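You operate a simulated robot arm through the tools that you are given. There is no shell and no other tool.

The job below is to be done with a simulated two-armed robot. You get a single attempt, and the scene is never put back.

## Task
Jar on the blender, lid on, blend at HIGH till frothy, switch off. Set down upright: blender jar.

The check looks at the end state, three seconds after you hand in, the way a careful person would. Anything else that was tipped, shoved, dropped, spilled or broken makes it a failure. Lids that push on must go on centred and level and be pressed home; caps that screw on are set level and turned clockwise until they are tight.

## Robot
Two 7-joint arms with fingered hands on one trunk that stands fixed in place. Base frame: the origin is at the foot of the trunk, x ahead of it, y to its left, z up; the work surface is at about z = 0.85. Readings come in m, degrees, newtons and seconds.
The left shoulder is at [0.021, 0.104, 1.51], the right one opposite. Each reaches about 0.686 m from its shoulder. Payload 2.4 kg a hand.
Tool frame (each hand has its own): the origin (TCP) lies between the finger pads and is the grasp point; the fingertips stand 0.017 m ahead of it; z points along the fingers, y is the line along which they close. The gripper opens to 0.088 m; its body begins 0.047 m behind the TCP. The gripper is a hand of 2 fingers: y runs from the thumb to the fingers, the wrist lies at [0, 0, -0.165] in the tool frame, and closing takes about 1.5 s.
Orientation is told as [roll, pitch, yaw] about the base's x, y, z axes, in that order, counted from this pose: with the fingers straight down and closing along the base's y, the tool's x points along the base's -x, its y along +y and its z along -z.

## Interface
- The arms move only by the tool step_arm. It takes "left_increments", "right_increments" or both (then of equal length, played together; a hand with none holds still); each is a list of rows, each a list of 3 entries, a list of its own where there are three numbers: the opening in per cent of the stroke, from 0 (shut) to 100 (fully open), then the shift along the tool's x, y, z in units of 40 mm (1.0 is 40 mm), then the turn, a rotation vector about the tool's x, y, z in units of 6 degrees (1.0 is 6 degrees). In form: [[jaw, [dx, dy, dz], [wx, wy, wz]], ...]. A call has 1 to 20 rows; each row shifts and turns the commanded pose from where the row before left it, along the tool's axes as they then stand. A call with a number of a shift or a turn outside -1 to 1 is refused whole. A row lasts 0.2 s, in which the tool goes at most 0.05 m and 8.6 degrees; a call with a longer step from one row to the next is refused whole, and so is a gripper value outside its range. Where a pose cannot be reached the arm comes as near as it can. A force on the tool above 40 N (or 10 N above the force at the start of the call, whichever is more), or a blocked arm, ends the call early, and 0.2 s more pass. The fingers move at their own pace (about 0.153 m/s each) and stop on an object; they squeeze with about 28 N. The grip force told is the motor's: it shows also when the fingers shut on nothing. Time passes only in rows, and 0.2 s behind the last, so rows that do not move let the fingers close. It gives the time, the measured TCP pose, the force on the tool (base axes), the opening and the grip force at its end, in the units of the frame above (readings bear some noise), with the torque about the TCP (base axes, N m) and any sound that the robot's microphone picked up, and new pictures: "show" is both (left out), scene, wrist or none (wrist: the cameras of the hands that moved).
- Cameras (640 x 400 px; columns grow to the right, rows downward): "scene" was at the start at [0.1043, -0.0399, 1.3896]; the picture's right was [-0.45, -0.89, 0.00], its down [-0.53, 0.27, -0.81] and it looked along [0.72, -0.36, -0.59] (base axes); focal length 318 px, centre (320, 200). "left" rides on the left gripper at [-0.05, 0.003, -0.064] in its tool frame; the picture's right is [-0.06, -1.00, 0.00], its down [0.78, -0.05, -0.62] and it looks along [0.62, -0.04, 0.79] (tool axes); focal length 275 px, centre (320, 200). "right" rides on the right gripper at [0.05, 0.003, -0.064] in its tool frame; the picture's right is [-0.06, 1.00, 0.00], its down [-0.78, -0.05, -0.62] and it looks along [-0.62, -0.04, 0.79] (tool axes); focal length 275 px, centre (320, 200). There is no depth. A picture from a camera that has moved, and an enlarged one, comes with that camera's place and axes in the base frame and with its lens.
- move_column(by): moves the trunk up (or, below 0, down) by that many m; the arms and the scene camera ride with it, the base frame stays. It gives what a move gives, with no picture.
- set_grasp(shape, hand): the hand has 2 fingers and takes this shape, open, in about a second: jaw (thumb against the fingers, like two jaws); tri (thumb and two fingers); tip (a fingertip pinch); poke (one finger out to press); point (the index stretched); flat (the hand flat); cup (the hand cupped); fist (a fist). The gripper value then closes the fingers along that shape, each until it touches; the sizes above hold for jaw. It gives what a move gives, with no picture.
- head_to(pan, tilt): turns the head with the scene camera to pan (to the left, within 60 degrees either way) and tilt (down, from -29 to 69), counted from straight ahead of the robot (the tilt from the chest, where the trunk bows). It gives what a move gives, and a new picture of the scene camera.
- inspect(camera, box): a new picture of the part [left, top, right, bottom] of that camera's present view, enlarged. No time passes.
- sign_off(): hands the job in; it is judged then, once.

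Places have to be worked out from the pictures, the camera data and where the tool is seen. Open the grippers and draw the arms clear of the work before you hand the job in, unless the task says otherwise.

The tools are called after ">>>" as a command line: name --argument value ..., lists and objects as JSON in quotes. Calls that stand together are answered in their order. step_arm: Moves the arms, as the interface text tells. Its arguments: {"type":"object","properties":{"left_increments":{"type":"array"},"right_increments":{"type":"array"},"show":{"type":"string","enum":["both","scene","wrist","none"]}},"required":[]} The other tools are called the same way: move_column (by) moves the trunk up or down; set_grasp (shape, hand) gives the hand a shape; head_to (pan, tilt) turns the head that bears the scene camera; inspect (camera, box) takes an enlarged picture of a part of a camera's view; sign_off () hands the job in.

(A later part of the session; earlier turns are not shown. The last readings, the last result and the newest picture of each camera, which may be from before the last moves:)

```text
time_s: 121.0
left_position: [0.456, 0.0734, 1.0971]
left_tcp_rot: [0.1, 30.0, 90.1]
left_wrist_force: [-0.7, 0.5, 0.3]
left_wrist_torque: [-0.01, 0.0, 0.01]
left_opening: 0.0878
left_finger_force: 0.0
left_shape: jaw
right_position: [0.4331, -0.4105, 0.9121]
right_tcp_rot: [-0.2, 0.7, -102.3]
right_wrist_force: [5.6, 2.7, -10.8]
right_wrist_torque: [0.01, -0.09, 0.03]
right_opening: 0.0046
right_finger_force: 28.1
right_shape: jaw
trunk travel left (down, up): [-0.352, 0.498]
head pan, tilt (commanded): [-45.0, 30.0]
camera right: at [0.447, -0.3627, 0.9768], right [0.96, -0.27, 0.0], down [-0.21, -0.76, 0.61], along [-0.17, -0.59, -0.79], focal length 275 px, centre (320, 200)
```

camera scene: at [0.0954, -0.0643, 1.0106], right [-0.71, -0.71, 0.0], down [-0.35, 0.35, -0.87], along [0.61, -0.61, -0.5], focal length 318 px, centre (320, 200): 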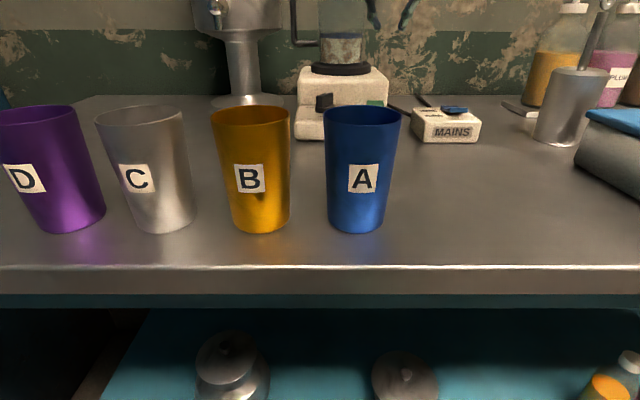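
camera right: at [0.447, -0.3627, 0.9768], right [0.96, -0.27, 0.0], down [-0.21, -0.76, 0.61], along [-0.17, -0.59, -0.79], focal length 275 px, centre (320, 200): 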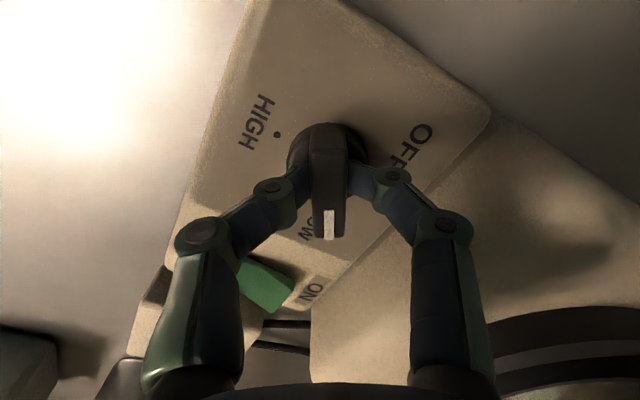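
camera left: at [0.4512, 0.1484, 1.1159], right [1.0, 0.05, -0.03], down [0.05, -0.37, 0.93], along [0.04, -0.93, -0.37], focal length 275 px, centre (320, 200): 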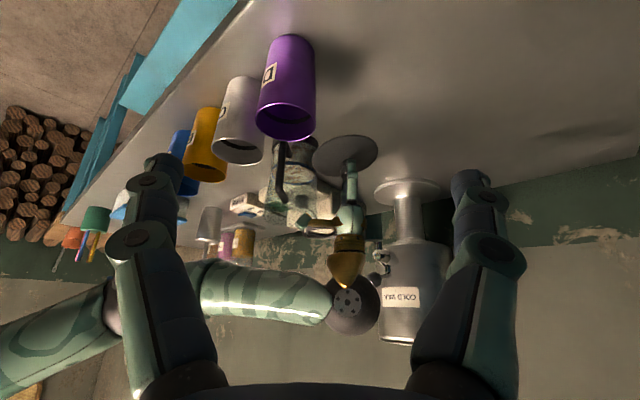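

Dial turned to LOW. I open, rise 10 cm straight up, and swing the hand counter-clockwise for the second grip.

>>> step_arm --right_increments '[[30, [0, 0, 0], [0, 0, 0]], [50, [0, 0, 0], [0, 0, 0]], [50, [0, 0, -0.4], [0, 0, 0]], [50, [0, 0, -0.9], [0, 0, 0]], [50, [0, 0, -0.9], [0, 0, 0]], [50, [0, 0, 0], [0, 0, -1]], [50, [0, 0, 0], [0, 0, -1]], [50, [0, 0, 0], [0, 0, -1]], [50, [0, 0, 0], [0, 0, -1]], [50, [0, 0, 0], [0, 0, -1]], [50, [0, 0, 0], [0, 0, -1]], [50, [0, 0, 0], [0, 0, -1]], [50, [0, 0, 0], [0, 0, -1]], [50, [0, 0, 0], [0, 0, -1]], [50, [0, 0, 0], [0, 0, -1]], [50, [0, 0, 0], [0, 0, -1]], [50, [0, 0, 0], [0, 0, -1]], [50, [0, 0, 0], [0, 0, -1]], [50, [0, 0, 0], [0, 0, -1]], [50, [0, 0, 0], [0, 0, -1]]]' --show "none"

>>> step_arm --right_increments '[[50, [0, 0, 0], [0, 0, -1]], [50, [0, 0, 0], [0, 0, -1]], [50, [0, 0, 0], [0, 0, -1]], [50, [0, 0, 0], [0, 0, -1]], [50, [0, 0, 0], [0, 0, -1]], [50, [0, 0, 0], [0, 0, -1]], [50, [0, 0, 0], [0, 0, -1]], [50, [0, 0, 0], [0, 0, 0]]]' --show "wrist"

```text
time_s: 125.2
left_position: [0.4552, 0.0737, 1.095]
left_tcp_rot: [0.0, 30.0, 89.8]
left_wrist_force: [0.0, -0.2, -0.3]
left_wrist_torque: [0.04, -0.05, 0.02]
left_opening: 0.0882
left_finger_force: 0.0
left_shape: jaw
right_position: [0.4323, -0.4127, 1.0025]
right_tcp_rot: [0.6, 0.1, -12.0]
right_wrist_force: [1.2, 0.3, 0.4]
right_wrist_torque: [-0.02, 0.03, -0.04]
right_opening: 0.0435
right_finger_force: 0.0
right_shape: jaw
trunk travel left (down, up): [-0.352, 0.498]
head pan, tilt (commanded): [-45.0, 30.0]
```

```text
time_s: 127.0
left_position: [0.4544, 0.0736, 1.0957]
left_tcp_rot: [0.0, 30.0, 89.9]
left_wrist_force: [0.5, -0.2, -0.2]
left_wrist_torque: [-0.04, -0.03, 0.02]
left_opening: 0.0877
left_finger_force: 0.0
left_shape: jaw
right_position: [0.4302, -0.4115, 1.0014]
right_tcp_rot: [0.6, -0.4, 29.9]
right_wrist_force: [-0.4, -0.5, 0.0]
right_wrist_torque: [-0.02, -0.02, 0.0]
right_opening: 0.0434
right_finger_force: 0.0
right_shape: jaw
trunk travel left (down, up): [-0.352, 0.498]
head pan, tilt (commanded): [-45.0, 30.0]
camera right: at [0.387, -0.4341, 1.065], right [-0.44, 0.9, 0.01], down [0.7, 0.34, 0.62], along [0.55, 0.28, -0.78], focal length 275 px, centre (320, 200)
```

right: 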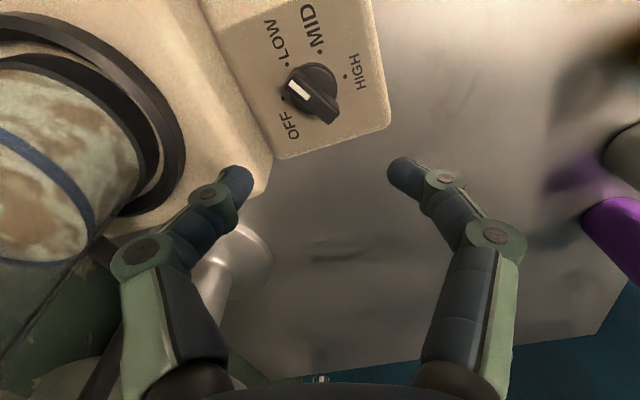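

The dial's mark points at LOW. I turn another 18 degrees to yaw +48 so the fingers come closer to square with the fin.

>>> step_arm --right_increments '[[50, [0, 0, 0], [0, 0, -1]], [50, [0, 0, 0], [0, 0, -1]], [50, [0, 0, 0], [0, 0, -1]], [50, [0, 0, 0], [0, 0, 0]]]' --show "wrist"

>>> inspect --camera "right" --box '[220, 0, 420, 160]'

```text
time_s: 128.1
left_position: [0.4541, 0.0731, 1.0968]
left_tcp_rot: [-0.1, 30.1, 90.0]
left_wrist_force: [0.6, -0.4, 0.3]
left_wrist_torque: [0.0, 0.02, -0.02]
left_opening: 0.088
left_finger_force: 0.0
left_shape: jaw
right_position: [0.4312, -0.4132, 1.0019]
right_tcp_rot: [0.4, -0.5, 47.9]
right_wrist_force: [0.0, 0.2, 0.0]
right_wrist_torque: [0.03, 0.01, -0.02]
right_opening: 0.0436
right_finger_force: 0.0
right_shape: jaw
trunk travel left (down, up): [-0.352, 0.498]
head pan, tilt (commanded): [-45.0, 30.0]
camera right: at [0.3959, -0.447, 1.0651], right [-0.7, 0.72, 0.01], down [0.56, 0.54, 0.62], along [0.44, 0.44, -0.78], focal length 275 px, centre (320, 200)
```

right: 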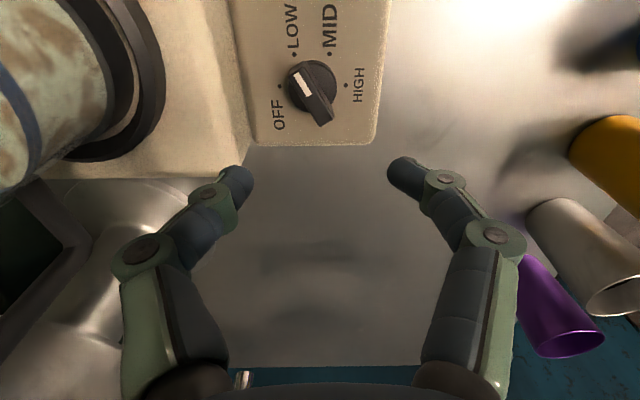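

```text
2.50 times, centred on (320, 80) of right
camera zoom: at [0.3959, -0.447, 1.0651], right [-0.7, 0.72, 0.01], down [0.56, 0.54, 0.62], along [0.44, 0.44, -0.78], focal length 688 px, centre (320, 500)
```

zoom: 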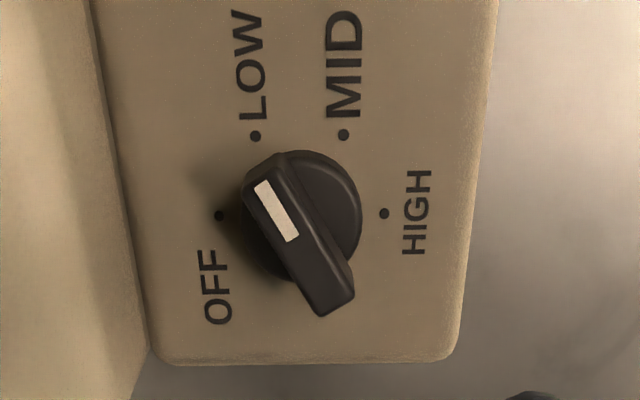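

Now all four dots show clearly: the fin points exactly at LOW. I shift 7.8 mm toward -y of the tool so the fin will lie between the fingers, and descend onto it; squeezing should square it up by 30 degrees clockwise.

>>> step_arm --right_increments '[[50, [0, -0.195, 0.5], [0, 0, 0]], [50, [0, 0, 0.6], [0, 0, 0]], [50, [0, 0, 0.6], [0, 0, 0]], [50, [0, 0, 0.5], [0, 0, 0]], [50, [0, 0, 0], [0, 0, 0]]]' --show "wrist"

>>> inspect --camera "right" --box '[200, 80, 440, 280]'

```text
time_s: 129.2
left_position: [0.4554, 0.0743, 1.0978]
left_tcp_rot: [0.0, 30.0, 90.0]
left_wrist_force: [-0.2, 0.1, 0.0]
left_wrist_torque: [0.02, 0.0, -0.03]
left_opening: 0.0878
left_finger_force: 0.0
left_shape: jaw
right_position: [0.4374, -0.4155, 0.9116]
right_tcp_rot: [0.4, -0.5, 47.8]
right_wrist_force: [-0.7, 0.1, -0.4]
right_wrist_torque: [-0.02, 0.0, 0.0]
right_opening: 0.0437
right_finger_force: 0.2
right_shape: jaw
trunk travel left (down, up): [-0.352, 0.498]
head pan, tilt (commanded): [-45.0, 30.0]
camera right: at [0.4026, -0.4501, 0.9753], right [-0.7, 0.72, 0.01], down [0.56, 0.54, 0.62], along [0.44, 0.44, -0.78], focal length 275 px, centre (320, 200)
```

right: 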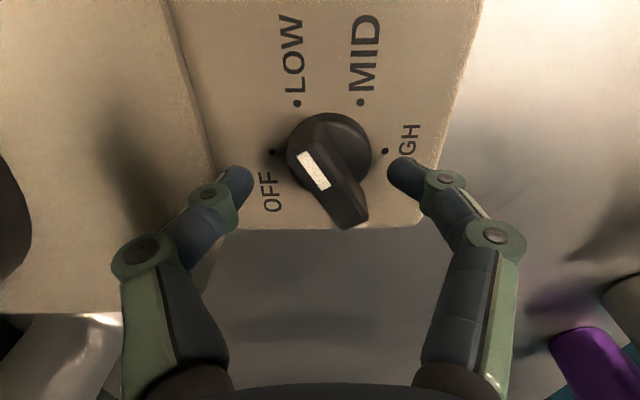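

```text
2.00 times, centred on (320, 180) of right
camera zoom: at [0.4026, -0.4501, 0.9753], right [-0.7, 0.72, 0.01], down [0.56, 0.54, 0.62], along [0.44, 0.44, -0.78], focal length 551 px, centre (320, 240)
```

zoom: 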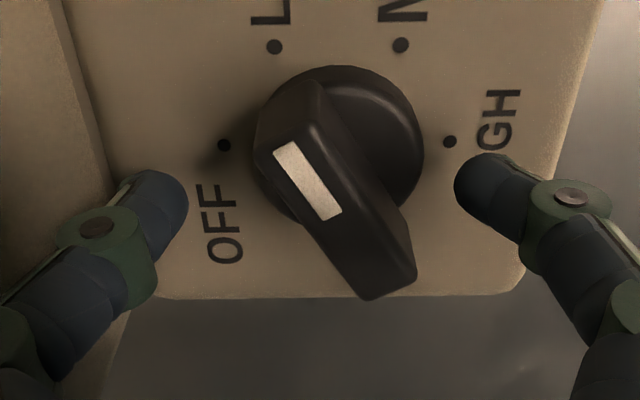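

The fin lies between the fingertips with the axis 3 mm to the right as wanted. I adjust 2 mm toward the camera side and close slowly.

>>> step_arm --right_increments '[[50, [0.05, 0, 0], [0, 0, 0]], [36, [0, 0, 0], [0, 0, 0]], [28, [0, 0, 0], [0, 0, 0]], [22, [0, 0, 0], [0, 0, 0]], [16, [0, 0, 0], [0, 0, 0]], [10, [0, 0, 0], [0, 0, 0]], [5, [0, 0, 0], [0, 0, 0]], [0, [0, 0, 0], [0, 0, 0]], [0, [0, 0, 0], [0, 0, 0]], [0, [0, 0, 0], [0, 0, 0]], [0, [0, 0, 0], [0, 0, 0]]]' --show "wrist"

>>> inspect --camera "right" --box '[200, 80, 440, 280]'

```text
time_s: 131.7
left_position: [0.4541, 0.0734, 1.0971]
left_tcp_rot: [0.0, 30.1, 89.9]
left_wrist_force: [0.4, -0.4, -0.3]
left_wrist_torque: [0.01, 0.01, 0.01]
left_opening: 0.0879
left_finger_force: 0.1
left_shape: jaw
right_position: [0.4373, -0.4172, 0.9119]
right_tcp_rot: [0.5, -0.5, 47.8]
right_wrist_force: [-1.8, -0.3, -3.9]
right_wrist_torque: [0.02, 0.04, 0.01]
right_opening: 0.0064
right_finger_force: 28.3
right_shape: jaw
trunk travel left (down, up): [-0.352, 0.498]
head pan, tilt (commanded): [-45.0, 30.0]
camera right: at [0.401, -0.4519, 0.9758], right [-0.7, 0.72, 0.01], down [0.56, 0.54, 0.62], along [0.44, 0.44, -0.78], focal length 275 px, centre (320, 200)
```

right: 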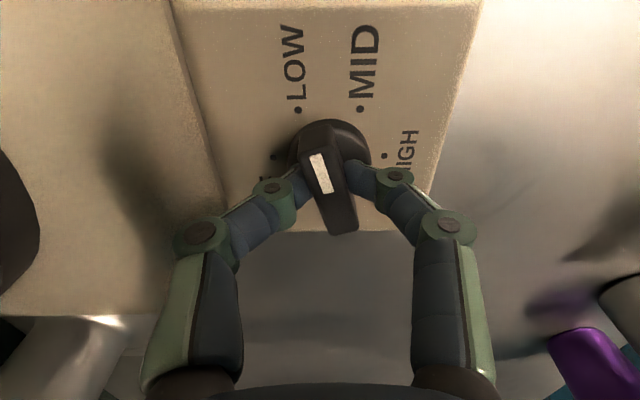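

```text
2.00 times, centred on (320, 180) of right
camera zoom: at [0.401, -0.4519, 0.9758], right [-0.7, 0.72, 0.01], down [0.56, 0.54, 0.62], along [0.44, 0.44, -0.78], focal length 551 px, centre (320, 240)
```

zoom: 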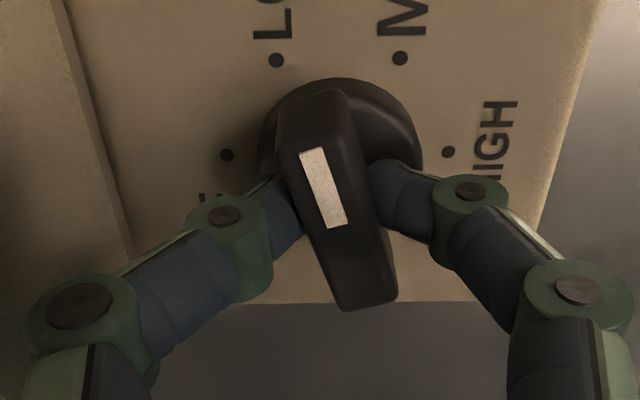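

The squeeze has turned the fin to nearly square with the fingers. I turn clockwise 48 degrees about the dial's axis and check.

>>> step_arm --right_increments '[[0, [0.009, 0, 0], [0, 0, 1]], [0, [0.009, 0, 0], [0, 0, 1]], [0, [0.009, 0, 0], [0, 0, 1]], [0, [0.009, 0, 0], [0, 0, 1]], [0, [0.009, 0, 0], [0, 0, 1]], [0, [0.009, 0, 0], [0, 0, 1]], [0, [0.009, 0, 0], [0, 0, 1]], [0, [0.009, 0, 0], [0, 0, 1]], [0, [0, 0, 0], [0, 0, 0]]]' --show "wrist"

```text
time_s: 133.7
left_position: [0.455, 0.0749, 1.0971]
left_tcp_rot: [0.1, 29.9, 90.0]
left_wrist_force: [-1.1, -0.1, 0.6]
left_wrist_torque: [0.01, 0.0, 0.0]
left_opening: 0.0882
left_finger_force: 0.0
left_shape: jaw
right_position: [0.4326, -0.4197, 0.9124]
right_tcp_rot: [0.5, 0.0, -0.3]
right_wrist_force: [1.2, 7.3, -10.1]
right_wrist_torque: [0.06, -0.01, 0.0]
right_opening: 0.0065
right_finger_force: 28.3
right_shape: jaw
trunk travel left (down, up): [-0.352, 0.498]
head pan, tilt (commanded): [-45.0, 30.0]
camera right: at [0.3838, -0.4156, 0.9769], right [0.07, 1.0, 0.01], down [0.78, -0.06, 0.62], along [0.62, -0.03, -0.79], focal length 275 px, centre (320, 200)
```

right: 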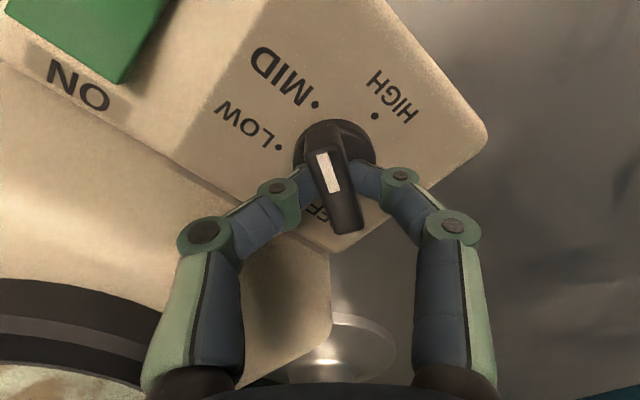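

The dial follows and is near MID. I correct 2 mm sideways and turn another 54 degrees clockwise toward HIGH.

>>> step_arm --right_increments '[[0, [0.009, 0.03, 0], [0, 0, 1]], [0, [0.009, 0.02, 0], [0, 0, 1]], [0, [0.009, 0, 0], [0, 0, 1]], [0, [0.009, 0, 0], [0, 0, 1]], [0, [0.009, 0, 0], [0, 0, 1]], [0, [0.009, 0, 0], [0, 0, 1]], [0, [0.009, 0, 0], [0, 0, 1]], [0, [0.009, 0, 0], [0, 0, 1]], [0, [0, 0, 0], [0, 0, 0]]]' --show "wrist"

>>> inspect --camera "right" --box '[200, 40, 440, 240]'

```text
time_s: 135.7
left_position: [0.4558, 0.0736, 1.0971]
left_tcp_rot: [0.1, 30.0, 90.0]
left_wrist_force: [0.3, 0.9, 0.1]
left_wrist_torque: [0.01, 0.0, 0.0]
left_opening: 0.0881
left_finger_force: 0.1
left_shape: jaw
right_position: [0.4302, -0.4162, 0.9129]
right_tcp_rot: [0.5, 0.5, -48.3]
right_wrist_force: [-2.0, 5.3, -12.0]
right_wrist_torque: [0.09, -0.01, 0.0]
right_opening: 0.0065
right_finger_force: 27.9
right_shape: jaw
trunk travel left (down, up): [-0.352, 0.498]
head pan, tilt (commanded): [-45.0, 30.0]
camera right: at [0.4004, -0.3768, 0.9776], right [0.79, 0.62, 0.01], down [0.49, -0.62, 0.61], along [0.38, -0.48, -0.79], focal length 275 px, centre (320, 200)
```

right: 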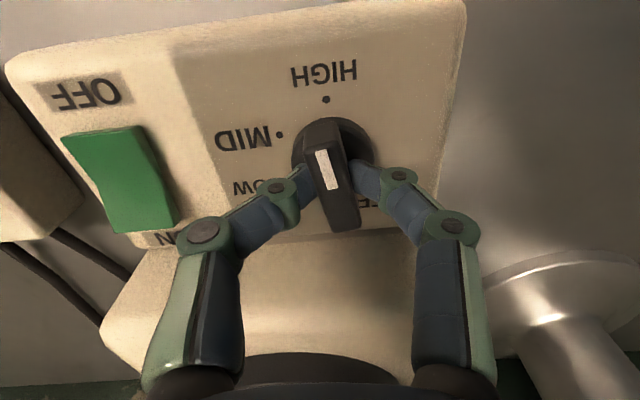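

```text
2.00 times, centred on (320, 140) of right
camera zoom: at [0.4004, -0.3768, 0.9776], right [0.79, 0.62, 0.01], down [0.49, -0.62, 0.61], along [0.38, -0.48, -0.79], focal length 551 px, centre (320, 320)
```

zoom: 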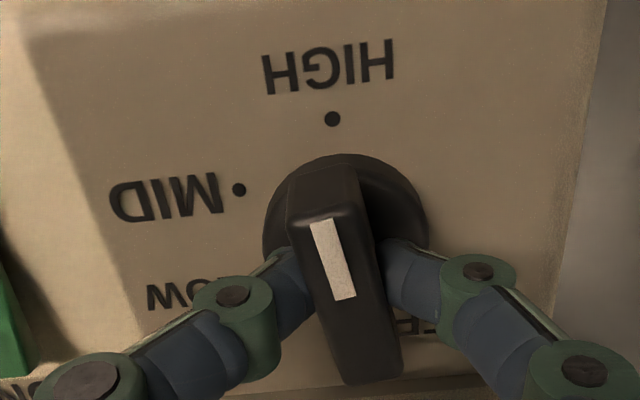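

The fin is about 10 degrees short of HIGH. I turn 12 degrees more.

>>> step_arm --right_increments '[[0, [0.009, 0, 0], [0, 0, 1]], [0, [0.009, 0, 0], [0, 0, 1]], [0, [0, 0, 0], [0, 0, 0]]]' --show "wrist"

>>> inspect --camera "right" --box '[200, 40, 440, 240]'

```text
time_s: 136.4
left_position: [0.456, 0.0738, 1.096]
left_tcp_rot: [0.1, 30.0, 90.1]
left_wrist_force: [-0.7, 0.0, -0.6]
left_wrist_torque: [-0.01, 0.02, -0.01]
left_opening: 0.088
left_finger_force: 0.0
left_shape: jaw
right_position: [0.4307, -0.4168, 0.9123]
right_tcp_rot: [0.3, 0.5, -60.3]
right_wrist_force: [-0.3, 7.2, -10.4]
right_wrist_torque: [0.08, 0.0, 0.09]
right_opening: 0.0065
right_finger_force: 27.7
right_shape: jaw
trunk travel left (down, up): [-0.352, 0.498]
head pan, tilt (commanded): [-45.0, 30.0]
camera right: at [0.4089, -0.3706, 0.9776], right [0.9, 0.44, 0.0], down [0.35, -0.71, 0.61], along [0.27, -0.55, -0.79], focal length 275 px, centre (320, 200)
```

right: 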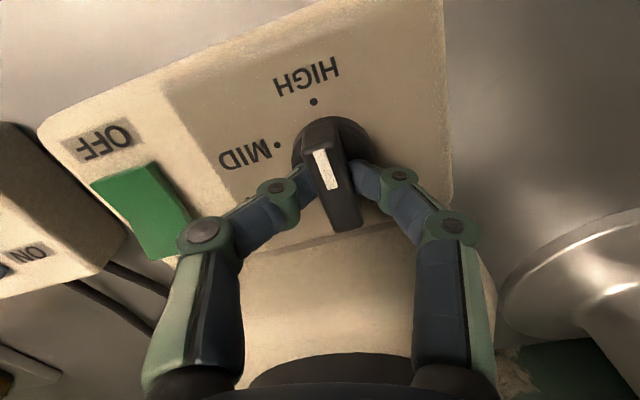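

```text
2.00 times, centred on (320, 140) of right
camera zoom: at [0.4089, -0.3706, 0.9776], right [0.9, 0.44, 0.0], down [0.35, -0.71, 0.61], along [0.27, -0.55, -0.79], focal length 551 px, centre (320, 320)
```

zoom: 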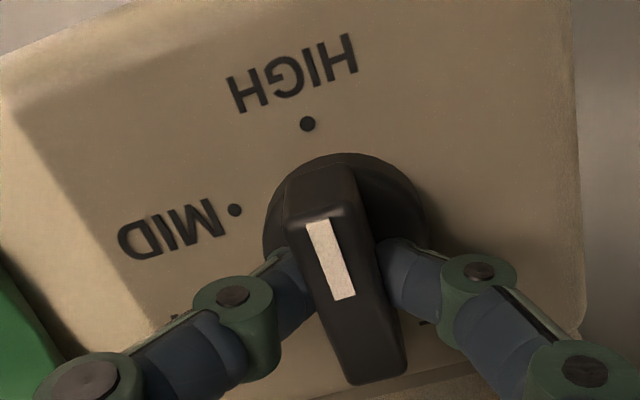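

The fin points at the HIGH dot and the torque has risen slightly, as at an end stop. I open, rise and check the dial.

>>> step_arm --right_increments '[[30, [0, 0, 0], [0, 0, 0]], [50, [0, 0, 0], [0, 0, 0]], [50, [0, 0, -0.4], [0, 0, 0]], [50, [0, 0, -0.8], [0, 0, 0]], [50, [0, 0, -0.8], [0, 0, 0]], [50, [0, 0, 0], [0, 0, 0]]]' --show "wrist"

>>> inspect --camera "right" --box '[60, 0, 460, 250]'

```text
time_s: 137.8
left_position: [0.4542, 0.0745, 1.0959]
left_tcp_rot: [0.1, 30.0, 90.1]
left_wrist_force: [0.5, -0.3, -0.5]
left_wrist_torque: [0.04, -0.02, 0.0]
left_opening: 0.0878
left_finger_force: 0.0
left_shape: jaw
right_position: [0.4299, -0.4181, 0.9916]
right_tcp_rot: [0.3, 0.5, -60.1]
right_wrist_force: [-0.2, -0.1, -0.1]
right_wrist_torque: [-0.01, -0.01, -0.02]
right_opening: 0.0437
right_finger_force: 0.1
right_shape: jaw
trunk travel left (down, up): [-0.352, 0.498]
head pan, tilt (commanded): [-45.0, 30.0]
camera right: at [0.4082, -0.3724, 1.0566], right [0.9, 0.44, 0.01], down [0.35, -0.71, 0.61], along [0.27, -0.55, -0.79], focal length 275 px, centre (320, 200)
```

right: 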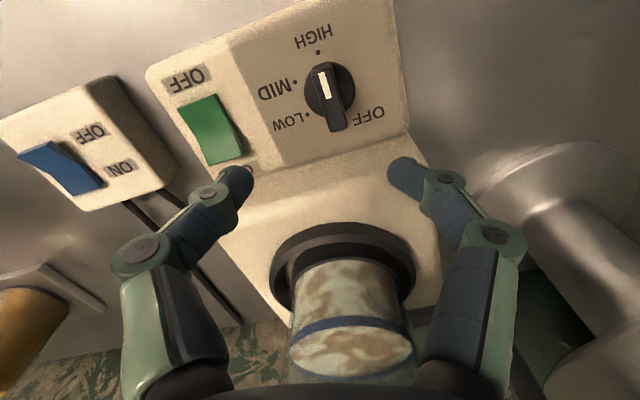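

```text
1.60 times, centred on (260, 125) of right
camera zoom: at [0.4082, -0.3724, 1.0566], right [0.9, 0.44, 0.01], down [0.35, -0.71, 0.61], along [0.27, -0.55, -0.79], focal length 440 px, centre (416, 320)
```

zoom: 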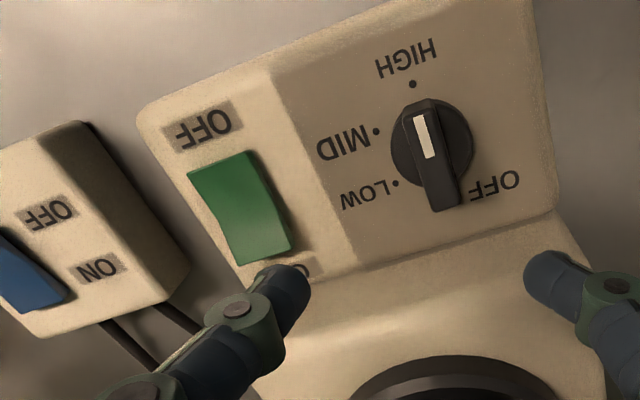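

The dial is at HIGH and the blender is still, the green switch being off. I close the fingers, turn to yaw -45 and move over the raised ON end of the green switch at about [0.389, -0.473].

>>> step_arm --right_increments '[[0, [0, 0, 0], [0, 0, -1]], [0, [0, 0, 0], [0, 0, -1]], [0, [0, 0, 0], [0, 0, -0.5]], [0, [-0.08, -0.6, 0], [0, 0, 0]], [0, [-0.08, -0.6, 0], [0, 0, 0]], [0, [-0.08, -0.6, 0], [0, 0, 0]], [0, [0, 0, 0.5], [0, 0, 0]], [0, [0, 0, 0], [0, 0, 0]]]' --show "wrist"

>>> inspect --camera "right" --box '[200, 20, 440, 220]'

```text
time_s: 139.7
left_position: [0.4549, 0.0738, 1.0964]
left_tcp_rot: [0.0, 29.9, 90.1]
left_wrist_force: [0.3, 0.5, -0.9]
left_wrist_torque: [-0.01, 0.02, 0.01]
left_opening: 0.088
left_finger_force: 0.1
left_shape: jaw
right_position: [0.3849, -0.4731, 0.9725]
right_tcp_rot: [0.5, 0.4, -45.2]
right_wrist_force: [0.3, -0.5, -0.5]
right_wrist_torque: [0.01, 0.0, 0.02]
right_opening: 0.0
right_finger_force: 28.3
right_shape: jaw
trunk travel left (down, up): [-0.352, 0.498]
head pan, tilt (commanded): [-45.0, 30.0]
camera right: at [0.3524, -0.4354, 1.0376], right [0.75, 0.66, 0.01], down [0.52, -0.6, 0.61], along [0.41, -0.46, -0.79], focal length 275 px, centre (320, 200)
```

right: 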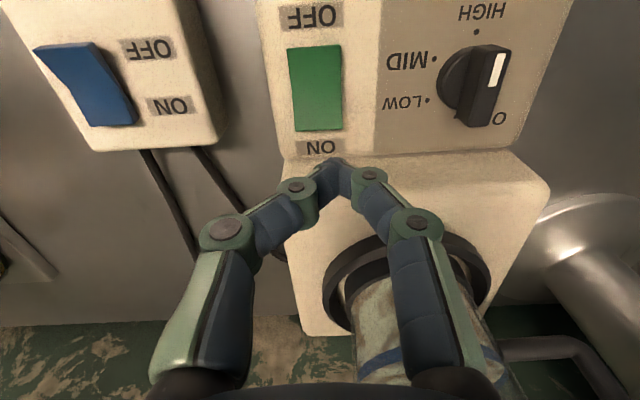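

```text
2.00 times, centred on (320, 120) of right
camera zoom: at [0.3524, -0.4354, 1.0376], right [0.75, 0.66, 0.01], down [0.52, -0.6, 0.61], along [0.41, -0.46, -0.79], focal length 551 px, centre (320, 360)
```

zoom: 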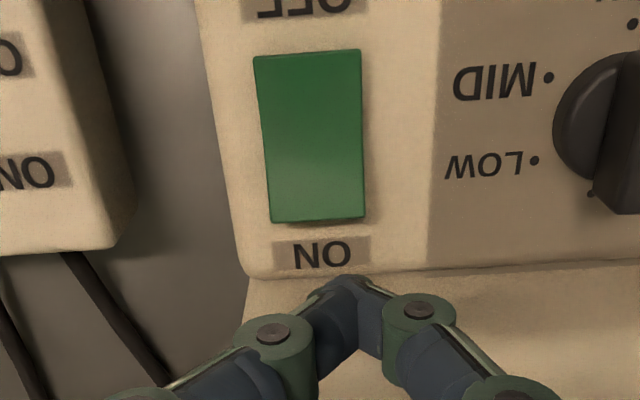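

The rocker's ON end is nearest to the hand and raised. I shift the closed fingertips 6 mm left and 4 mm nearer that end and lower to just above it.

>>> step_arm --right_increments '[[0, [-0.11, -0.14, 0.4], [0, 0, 0]], [0, [0, 0, 0.5], [0, 0, 0]], [0, [0, 0, 0.2], [0, 0, 0]], [0, [0, 0, 0], [0, 0, 0]]]' --show "wrist"

>>> inspect --camera "right" --box '[200, 60, 440, 260]'

```text
time_s: 140.7
left_position: [0.4548, 0.0745, 1.0972]
left_tcp_rot: [0.0, 30.0, 90.0]
left_wrist_force: [-0.4, -0.5, 0.3]
left_wrist_torque: [0.01, -0.04, -0.02]
left_opening: 0.0879
left_finger_force: 0.0
left_shape: jaw
right_position: [0.384, -0.48, 0.9282]
right_tcp_rot: [0.4, 0.4, -45.2]
right_wrist_force: [-0.5, 0.1, -0.5]
right_wrist_torque: [0.02, 0.01, 0.01]
right_opening: 0.0
right_finger_force: 28.1
right_shape: jaw
trunk travel left (down, up): [-0.352, 0.498]
head pan, tilt (commanded): [-45.0, 30.0]
camera right: at [0.3516, -0.4426, 0.9925], right [0.75, 0.66, 0.01], down [0.52, -0.6, 0.61], along [0.41, -0.46, -0.79], focal length 275 px, centre (320, 200)
```

right: 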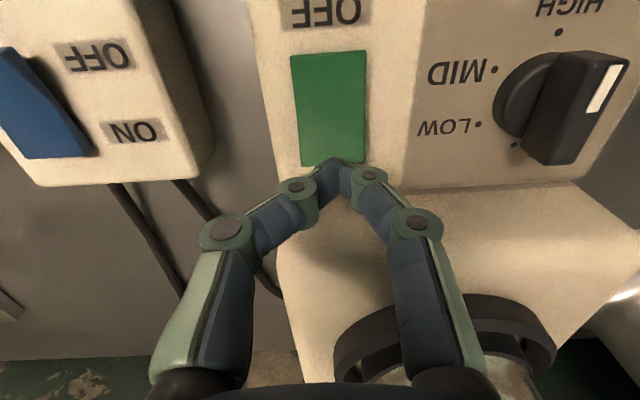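

```text
2.00 times, centred on (320, 160) of right
camera zoom: at [0.3516, -0.4426, 0.9925], right [0.75, 0.66, 0.01], down [0.52, -0.6, 0.61], along [0.41, -0.46, -0.79], focal length 551 px, centre (320, 280)
```

zoom: 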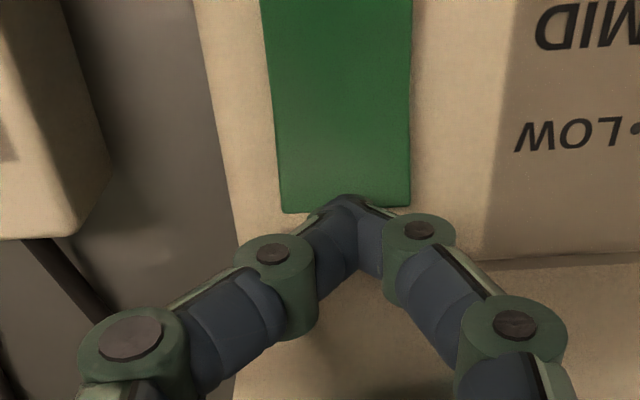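

The closed tips hang right over the rocker's ON end, about 5 mm in from its edge. I press down in 2.5 mm steps.

>>> step_arm --right_increments '[[0, [0, 0, 0.06], [0, 0, 0]], [0, [0, 0, 0.06], [0, 0, 0]], [0, [0, 0, 0.06], [0, 0, 0]], [0, [0, 0, 0.06], [0, 0, 0]], [0, [0, 0, 0], [0, 0, 0]]]' --show "wrist"

```text
time_s: 141.8
left_position: [0.4549, 0.0749, 1.0968]
left_tcp_rot: [0.1, 29.9, 90.0]
left_wrist_force: [0.3, -0.2, 0.4]
left_wrist_torque: [-0.01, 0.04, 0.02]
left_opening: 0.0878
left_finger_force: 0.1
left_shape: jaw
right_position: [0.3849, -0.4807, 0.9178]
right_tcp_rot: [0.3, 0.4, -45.3]
right_wrist_force: [-0.8, -0.1, -1.1]
right_wrist_torque: [0.01, 0.02, 0.04]
right_opening: 0.0
right_finger_force: 28.4
right_shape: jaw
trunk travel left (down, up): [-0.352, 0.498]
head pan, tilt (commanded): [-45.0, 30.0]
camera right: at [0.3525, -0.4425, 0.9827], right [0.75, 0.66, 0.01], down [0.52, -0.6, 0.61], along [0.41, -0.46, -0.79], focal length 275 px, centre (320, 200)
```

right: 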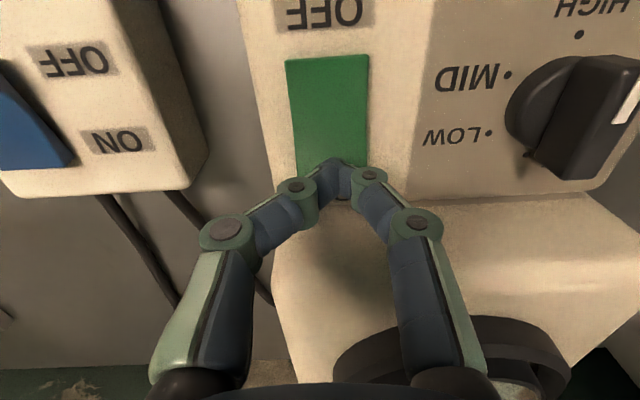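

No contact yet at tool z 0.918. I keep pressing down.

>>> step_arm --right_increments '[[0, [0, 0, 0.06], [0, 0, 0]], [0, [0, 0, 0.06], [0, 0, 0]], [0, [0, 0, 0.06], [0, 0, 0]], [0, [0, 0, 0], [0, 0, 0]]]' --show "wrist"

```text
time_s: 142.8
left_position: [0.454, 0.0746, 1.0967]
left_tcp_rot: [0.0, 30.0, 90.0]
left_wrist_force: [-0.6, -0.3, -0.1]
left_wrist_torque: [0.0, 0.01, -0.01]
left_opening: 0.0882
left_finger_force: 0.1
left_shape: jaw
right_position: [0.3844, -0.4798, 0.9118]
right_tcp_rot: [0.4, 0.3, -45.2]
right_wrist_force: [0.4, -1.6, 7.0]
right_wrist_torque: [0.04, 0.0, 0.0]
right_opening: 0.0004
right_finger_force: 27.6
right_shape: jaw
trunk travel left (down, up): [-0.352, 0.498]
head pan, tilt (commanded): [-45.0, 30.0]
camera right: at [0.3522, -0.4422, 0.9763], right [0.75, 0.66, 0.01], down [0.52, -0.6, 0.61], along [0.41, -0.46, -0.79], focal length 275 px, centre (320, 200)
```

right: 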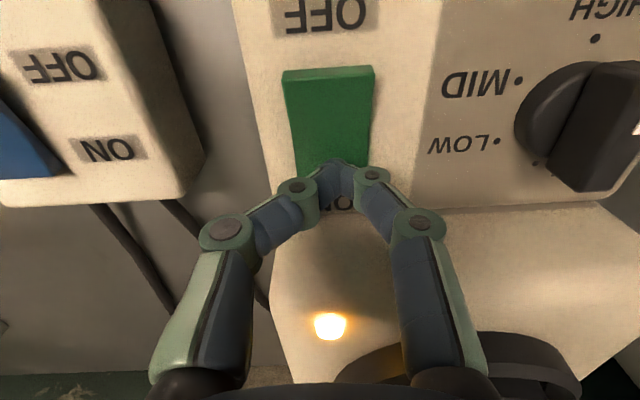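

The rocker has flipped - its OFF end is now up and an indicator light glows. I lift the fingers a little and look at the jar's contents.

>>> step_arm --right_increments '[[0, [0, 0, -0.4], [0, 0, 0]], [0, [0, 0, -0.4], [0, 0, 0]], [0, [0, 0, 0], [0, 0, 0]]]'

>>> inspect --camera "scene" --box '[280, 0, 420, 110]'

>>> inspect --camera "left" --box '[270, 170, 390, 280]'

```text
time_s: 143.7
left_position: [0.455, 0.0741, 1.0977]
left_tcp_rot: [0.0, 30.0, 90.0]
left_wrist_force: [-0.4, -0.4, 0.0]
left_wrist_torque: [-0.02, 0.0, 0.02]
left_opening: 0.088
left_finger_force: 0.1
left_shape: jaw
right_position: [0.3849, -0.4817, 0.9435]
right_tcp_rot: [0.4, 0.6, -45.2]
right_wrist_force: [-0.1, -0.4, -0.5]
right_wrist_torque: [0.0, 0.02, 0.03]
right_opening: 0.0
right_finger_force: 28.2
right_shape: jaw
trunk travel left (down, up): [-0.352, 0.498]
head pan, tilt (commanded): [-45.0, 30.0]
camera scene: at [0.0954, -0.0643, 1.0106], right [-0.71, -0.71, 0.0], down [-0.35, 0.35, -0.87], along [0.61, -0.61, -0.5], focal length 318 px, centre (320, 200)
camera right: at [0.3523, -0.4429, 1.0081], right [0.75, 0.66, 0.01], down [0.52, -0.6, 0.61], along [0.41, -0.46, -0.79], focal length 275 px, centre (320, 200)
```

scene: 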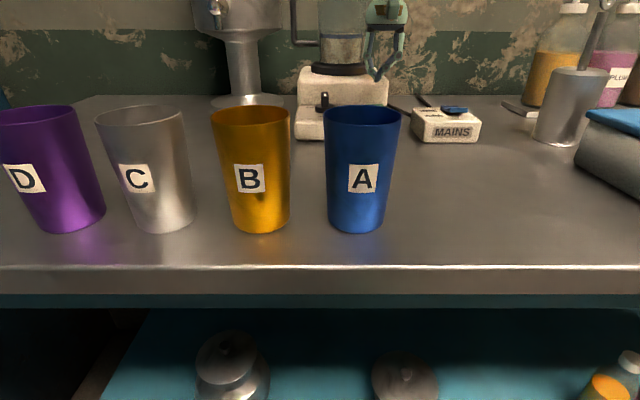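
right: 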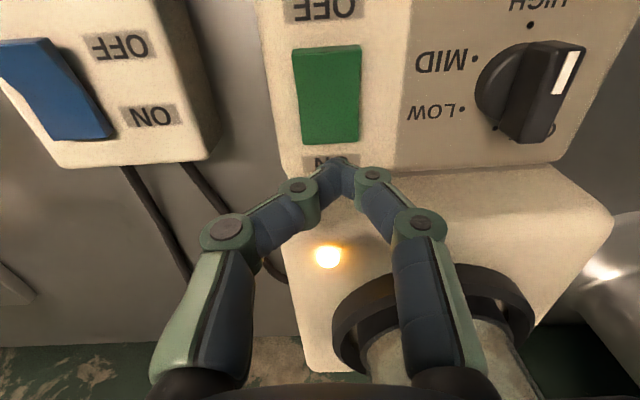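

```text
3.64 times, centred on (350, 55) of scene
camera zoom: at [0.0954, -0.0643, 1.0106], right [-0.71, -0.71, 0.0], down [-0.35, 0.35, -0.87], along [0.61, -0.61, -0.5], focal length 1155 px, centre (211, 727)
```

zoom: 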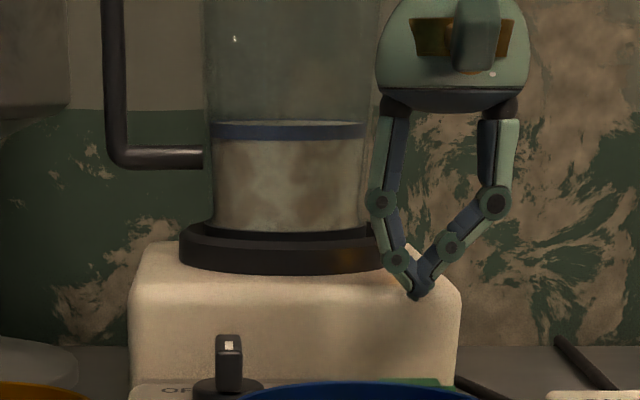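

```text
3.64 times, centred on (330, 225) of left
camera zoom: at [0.4518, 0.1485, 1.1287], right [1.0, 0.05, -0.03], down [0.05, -0.37, 0.93], along [0.04, -0.93, -0.37], focal length 1001 px, centre (284, 109)
```

zoom: 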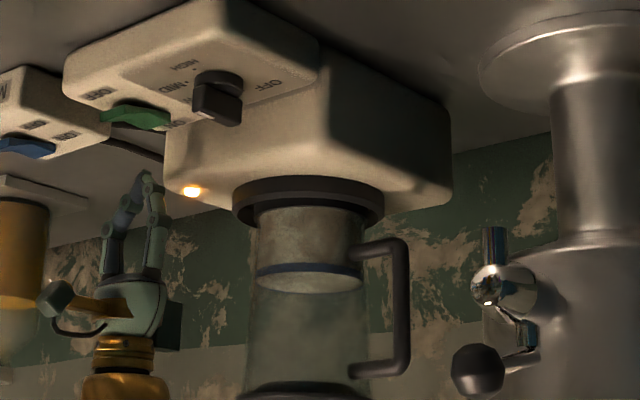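

The motor runs: the light is on and the contents are turning pale. While it blends, I move the closed fingers over the rocker's raised OFF end and keep watching the jar.

>>> step_arm --right_increments '[[0, [0.37, -0.03, 0], [0, 0, 0]], [0, [0.36, -0.02, 0], [0, 0, 0]], [0, [0, 0, 0], [0, 0, 0]], [0, [0, 0, 0], [0, 0, 0]]]' --show "wrist"

>>> inspect --camera "scene" --box '[280, 0, 420, 110]'

>>> inspect --camera "left" --box '[290, 190, 380, 270]'

```text
time_s: 144.7
left_position: [0.4544, 0.074, 1.0962]
left_tcp_rot: [0.0, 30.0, 90.1]
left_wrist_force: [-0.5, -1.4, -0.5]
left_wrist_torque: [-0.02, -0.01, 0.02]
left_opening: 0.088
left_finger_force: 0.0
left_shape: jaw
right_position: [0.3628, -0.461, 0.9445]
right_tcp_rot: [0.4, 0.4, -45.2]
right_wrist_force: [0.2, -1.0, -0.4]
right_wrist_torque: [0.01, 0.02, -0.01]
right_opening: 0.0002
right_finger_force: 28.3
right_shape: jaw
trunk travel left (down, up): [-0.352, 0.498]
head pan, tilt (commanded): [-45.0, 30.0]
camera right: at [0.3307, -0.4233, 1.0085], right [0.75, 0.66, 0.01], down [0.52, -0.6, 0.61], along [0.41, -0.46, -0.79], focal length 275 px, centre (320, 200)
```

right: 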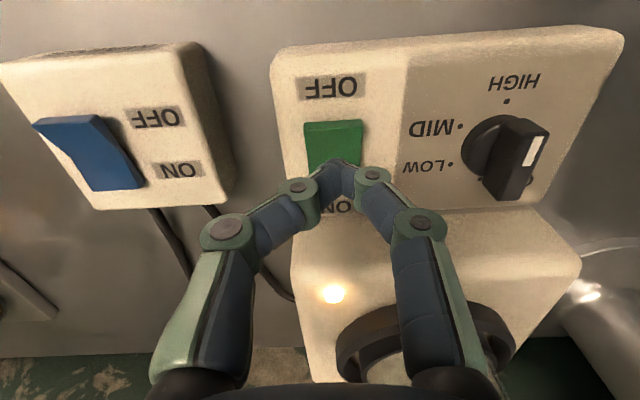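

```text
3.64 times, centred on (350, 55) of scene
camera zoom: at [0.0954, -0.0644, 1.0106], right [-0.71, -0.71, 0.0], down [-0.35, 0.35, -0.87], along [0.61, -0.61, -0.5], focal length 1155 px, centre (211, 727)
```

zoom: 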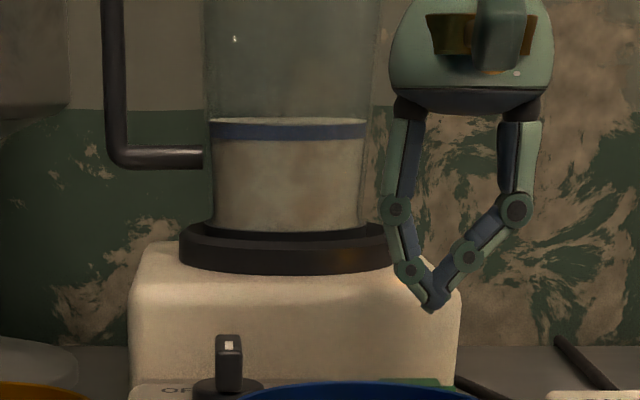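

```text
5.00 times, centred on (335, 230) of left
camera zoom: at [0.4519, 0.1485, 1.1287], right [1.0, 0.05, -0.03], down [0.05, -0.37, 0.93], along [0.04, -0.93, -0.37], focal length 1376 px, centre (245, 50)
```

zoom: 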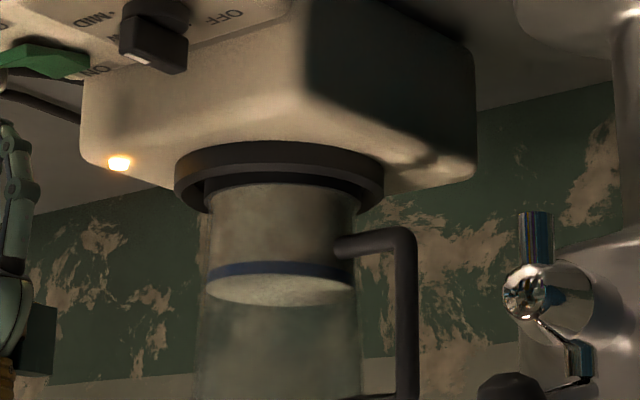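

The contents are becoming even and the level is creeping above the blue line. I wait 2 seconds more and look again.

>>> step_arm --right_increments '[[0, [0, 0, 0], [0, 0, 0]], [0, [0, 0, 0], [0, 0, 0]], [0, [0, 0, 0], [0, 0, 0]], [0, [0, 0, 0], [0, 0, 0]], [0, [0, 0, 0], [0, 0, 0]], [0, [0, 0, 0], [0, 0, 0]], [0, [0, 0, 0], [0, 0, 0]], [0, [0, 0, 0], [0, 0, 0]], [0, [0, 0, 0], [0, 0, 0]]]' --show "none"

>>> inspect --camera "scene" --box '[280, 0, 420, 110]'

>>> inspect --camera "left" --box '[290, 190, 380, 270]'

```text
time_s: 146.7
left_position: [0.454, 0.0742, 1.0968]
left_tcp_rot: [-0.1, 30.0, 90.0]
left_wrist_force: [0.2, -0.2, 0.7]
left_wrist_torque: [0.01, 0.01, -0.01]
left_opening: 0.0878
left_finger_force: 0.0
left_shape: jaw
right_position: [0.3636, -0.4616, 0.944]
right_tcp_rot: [0.4, 0.3, -45.3]
right_wrist_force: [0.0, 0.1, 0.0]
right_wrist_torque: [-0.03, 0.03, -0.02]
right_opening: 0.0
right_finger_force: 28.5
right_shape: jaw
trunk travel left (down, up): [-0.352, 0.498]
head pan, tilt (commanded): [-45.0, 30.0]
```

```text
3.64 times, centred on (350, 55) of scene
camera zoom: at [0.0954, -0.0643, 1.0106], right [-0.71, -0.71, 0.0], down [-0.35, 0.35, -0.87], along [0.61, -0.61, -0.5], focal length 1155 px, centre (211, 727)
```

zoom: 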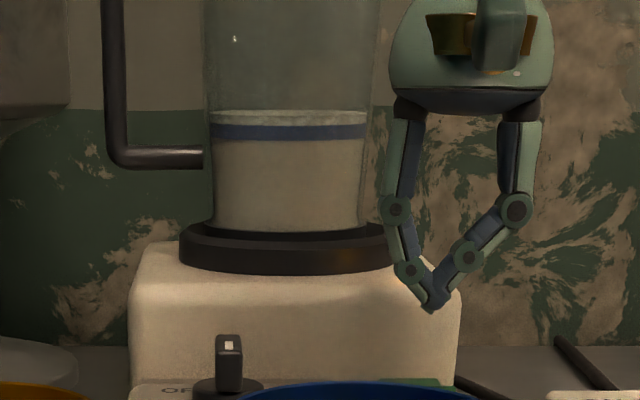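

```text
5.00 times, centred on (335, 230) of left
camera zoom: at [0.4518, 0.1485, 1.1288], right [1.0, 0.05, -0.03], down [0.05, -0.37, 0.93], along [0.04, -0.93, -0.37], focal length 1376 px, centre (245, 50)
```

zoom: 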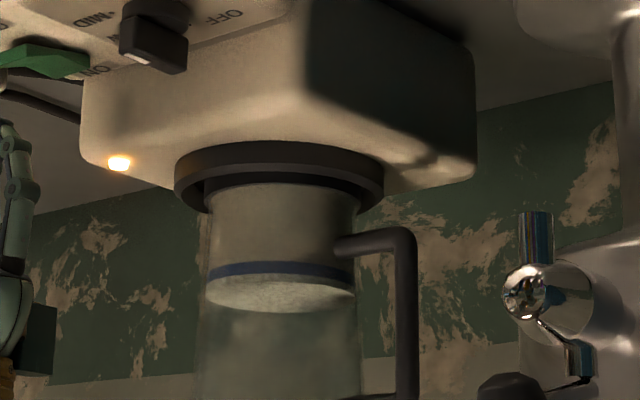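

A layer of froth is building above the blue line. I wait about 2 more seconds.

>>> step_arm --right_increments '[[0, [0, 0, 0], [0, 0, 0]], [0, [0, 0, 0], [0, 0, 0]], [0, [0, 0, 0], [0, 0, 0]], [0, [0, 0, 0], [0, 0, 0]], [0, [0, 0, 0], [0, 0, 0]], [0, [0, 0, 0], [0, 0, 0]], [0, [0, 0, 0], [0, 0, 0]], [0, [0, 0, 0], [0, 0, 0]], [0, [0, 0, 0], [0, 0, 0]]]' --show "none"

>>> inspect --camera "scene" --box '[280, 0, 420, 110]'

>>> inspect --camera "left" --box '[290, 190, 380, 270]'

```text
time_s: 148.7
left_position: [0.4546, 0.0737, 1.0976]
left_tcp_rot: [0.0, 30.0, 89.9]
left_wrist_force: [-0.7, -0.5, -0.7]
left_wrist_torque: [0.0, 0.01, 0.03]
left_opening: 0.0876
left_finger_force: 0.1
left_shape: jaw
right_position: [0.3627, -0.4622, 0.9441]
right_tcp_rot: [0.4, 0.4, -45.3]
right_wrist_force: [0.4, -0.1, 0.7]
right_wrist_torque: [0.0, -0.01, 0.01]
right_opening: 0.0
right_finger_force: 28.3
right_shape: jaw
trunk travel left (down, up): [-0.352, 0.498]
head pan, tilt (commanded): [-45.0, 30.0]
```

```text
3.64 times, centred on (350, 55) of scene
camera zoom: at [0.0954, -0.0643, 1.0106], right [-0.71, -0.71, 0.0], down [-0.35, 0.35, -0.87], along [0.61, -0.61, -0.5], focal length 1155 px, centre (211, 727)
```

zoom: 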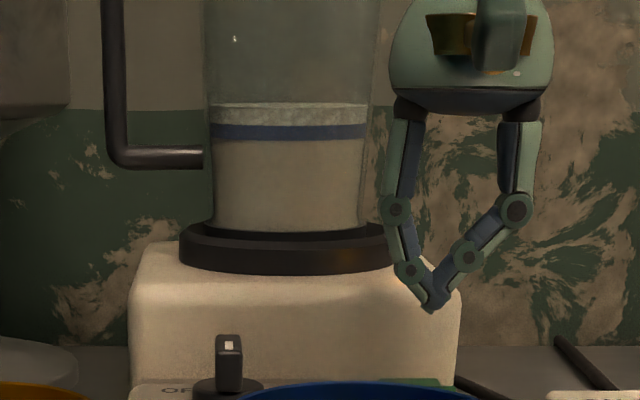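

```text
5.00 times, centred on (335, 230) of left
camera zoom: at [0.4518, 0.1485, 1.1287], right [1.0, 0.05, -0.03], down [0.05, -0.37, 0.93], along [0.04, -0.93, -0.37], focal length 1376 px, centre (245, 50)
```

zoom: 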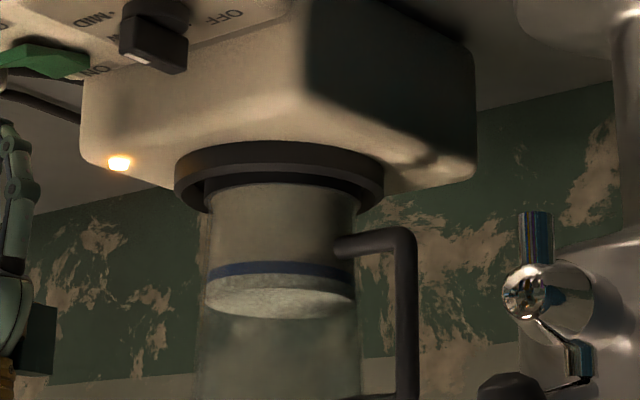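

The froth layer keeps growing. I give it 2 more seconds to see whether it levels off.

>>> step_arm --right_increments '[[0, [0, 0, 0], [0, 0, 0]], [0, [0, 0, 0], [0, 0, 0]], [0, [0, 0, 0], [0, 0, 0]], [0, [0, 0, 0], [0, 0, 0]], [0, [0, 0, 0], [0, 0, 0]], [0, [0, 0, 0], [0, 0, 0]], [0, [0, 0, 0], [0, 0, 0]], [0, [0, 0, 0], [0, 0, 0]], [0, [0, 0, 0], [0, 0, 0]]]' --show "none"

>>> inspect --camera "scene" --box '[280, 0, 420, 110]'

>>> inspect --camera "left" --box '[290, 190, 380, 270]'

```text
time_s: 150.7
left_position: [0.4551, 0.0744, 1.0964]
left_tcp_rot: [0.0, 30.1, 89.9]
left_wrist_force: [-0.7, 0.1, 0.4]
left_wrist_torque: [0.04, 0.0, -0.02]
left_opening: 0.0879
left_finger_force: 0.0
left_shape: jaw
right_position: [0.3639, -0.4609, 0.943]
right_tcp_rot: [0.6, 0.4, -45.2]
right_wrist_force: [0.2, -0.4, -0.2]
right_wrist_torque: [-0.03, 0.02, 0.03]
right_opening: 0.0
right_finger_force: 28.2
right_shape: jaw
trunk travel left (down, up): [-0.352, 0.498]
head pan, tilt (commanded): [-45.0, 30.0]
```

```text
3.64 times, centred on (350, 55) of scene
camera zoom: at [0.0954, -0.0643, 1.0106], right [-0.71, -0.71, 0.0], down [-0.35, 0.35, -0.87], along [0.61, -0.61, -0.5], focal length 1155 px, centre (211, 727)
```

zoom: 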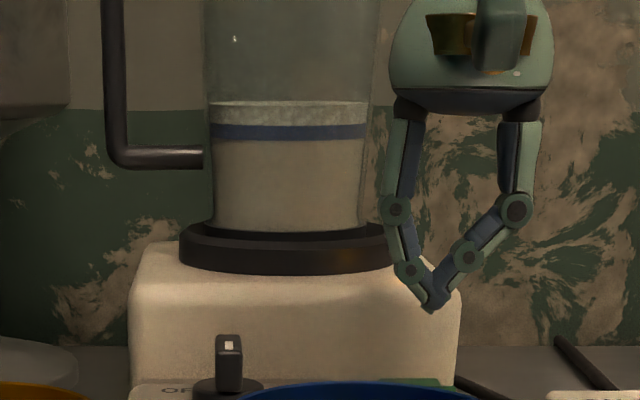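

```text
5.00 times, centred on (335, 230) of left
camera zoom: at [0.4518, 0.1485, 1.1288], right [1.0, 0.05, -0.03], down [0.05, -0.37, 0.93], along [0.04, -0.93, -0.37], focal length 1376 px, centre (245, 50)
```

zoom: 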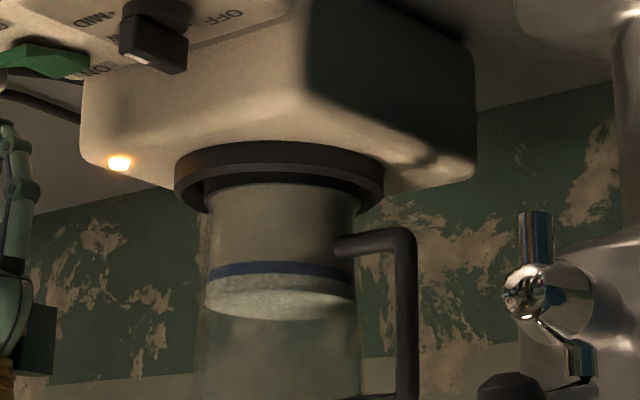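

The froth has levelled off at a good layer, so it is done. I check the fingertip's alignment with the raised OFF end before pressing.

>>> inspect --camera "right" --box '[200, 60, 440, 260]'

```text
2.00 times, centred on (320, 160) of right
camera zoom: at [0.3307, -0.4234, 1.0085], right [0.75, 0.66, 0.01], down [0.52, -0.6, 0.61], along [0.41, -0.46, -0.79], focal length 551 px, centre (320, 280)
```

zoom: 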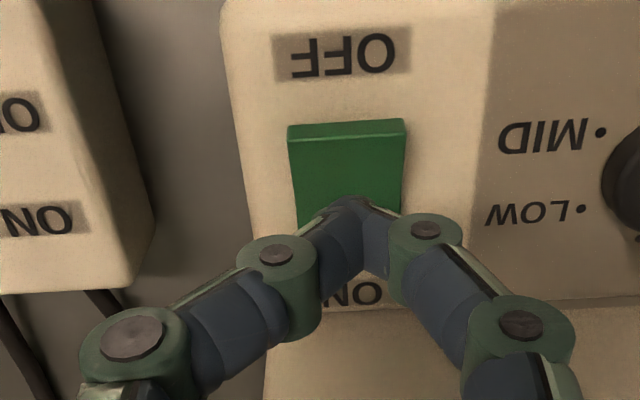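

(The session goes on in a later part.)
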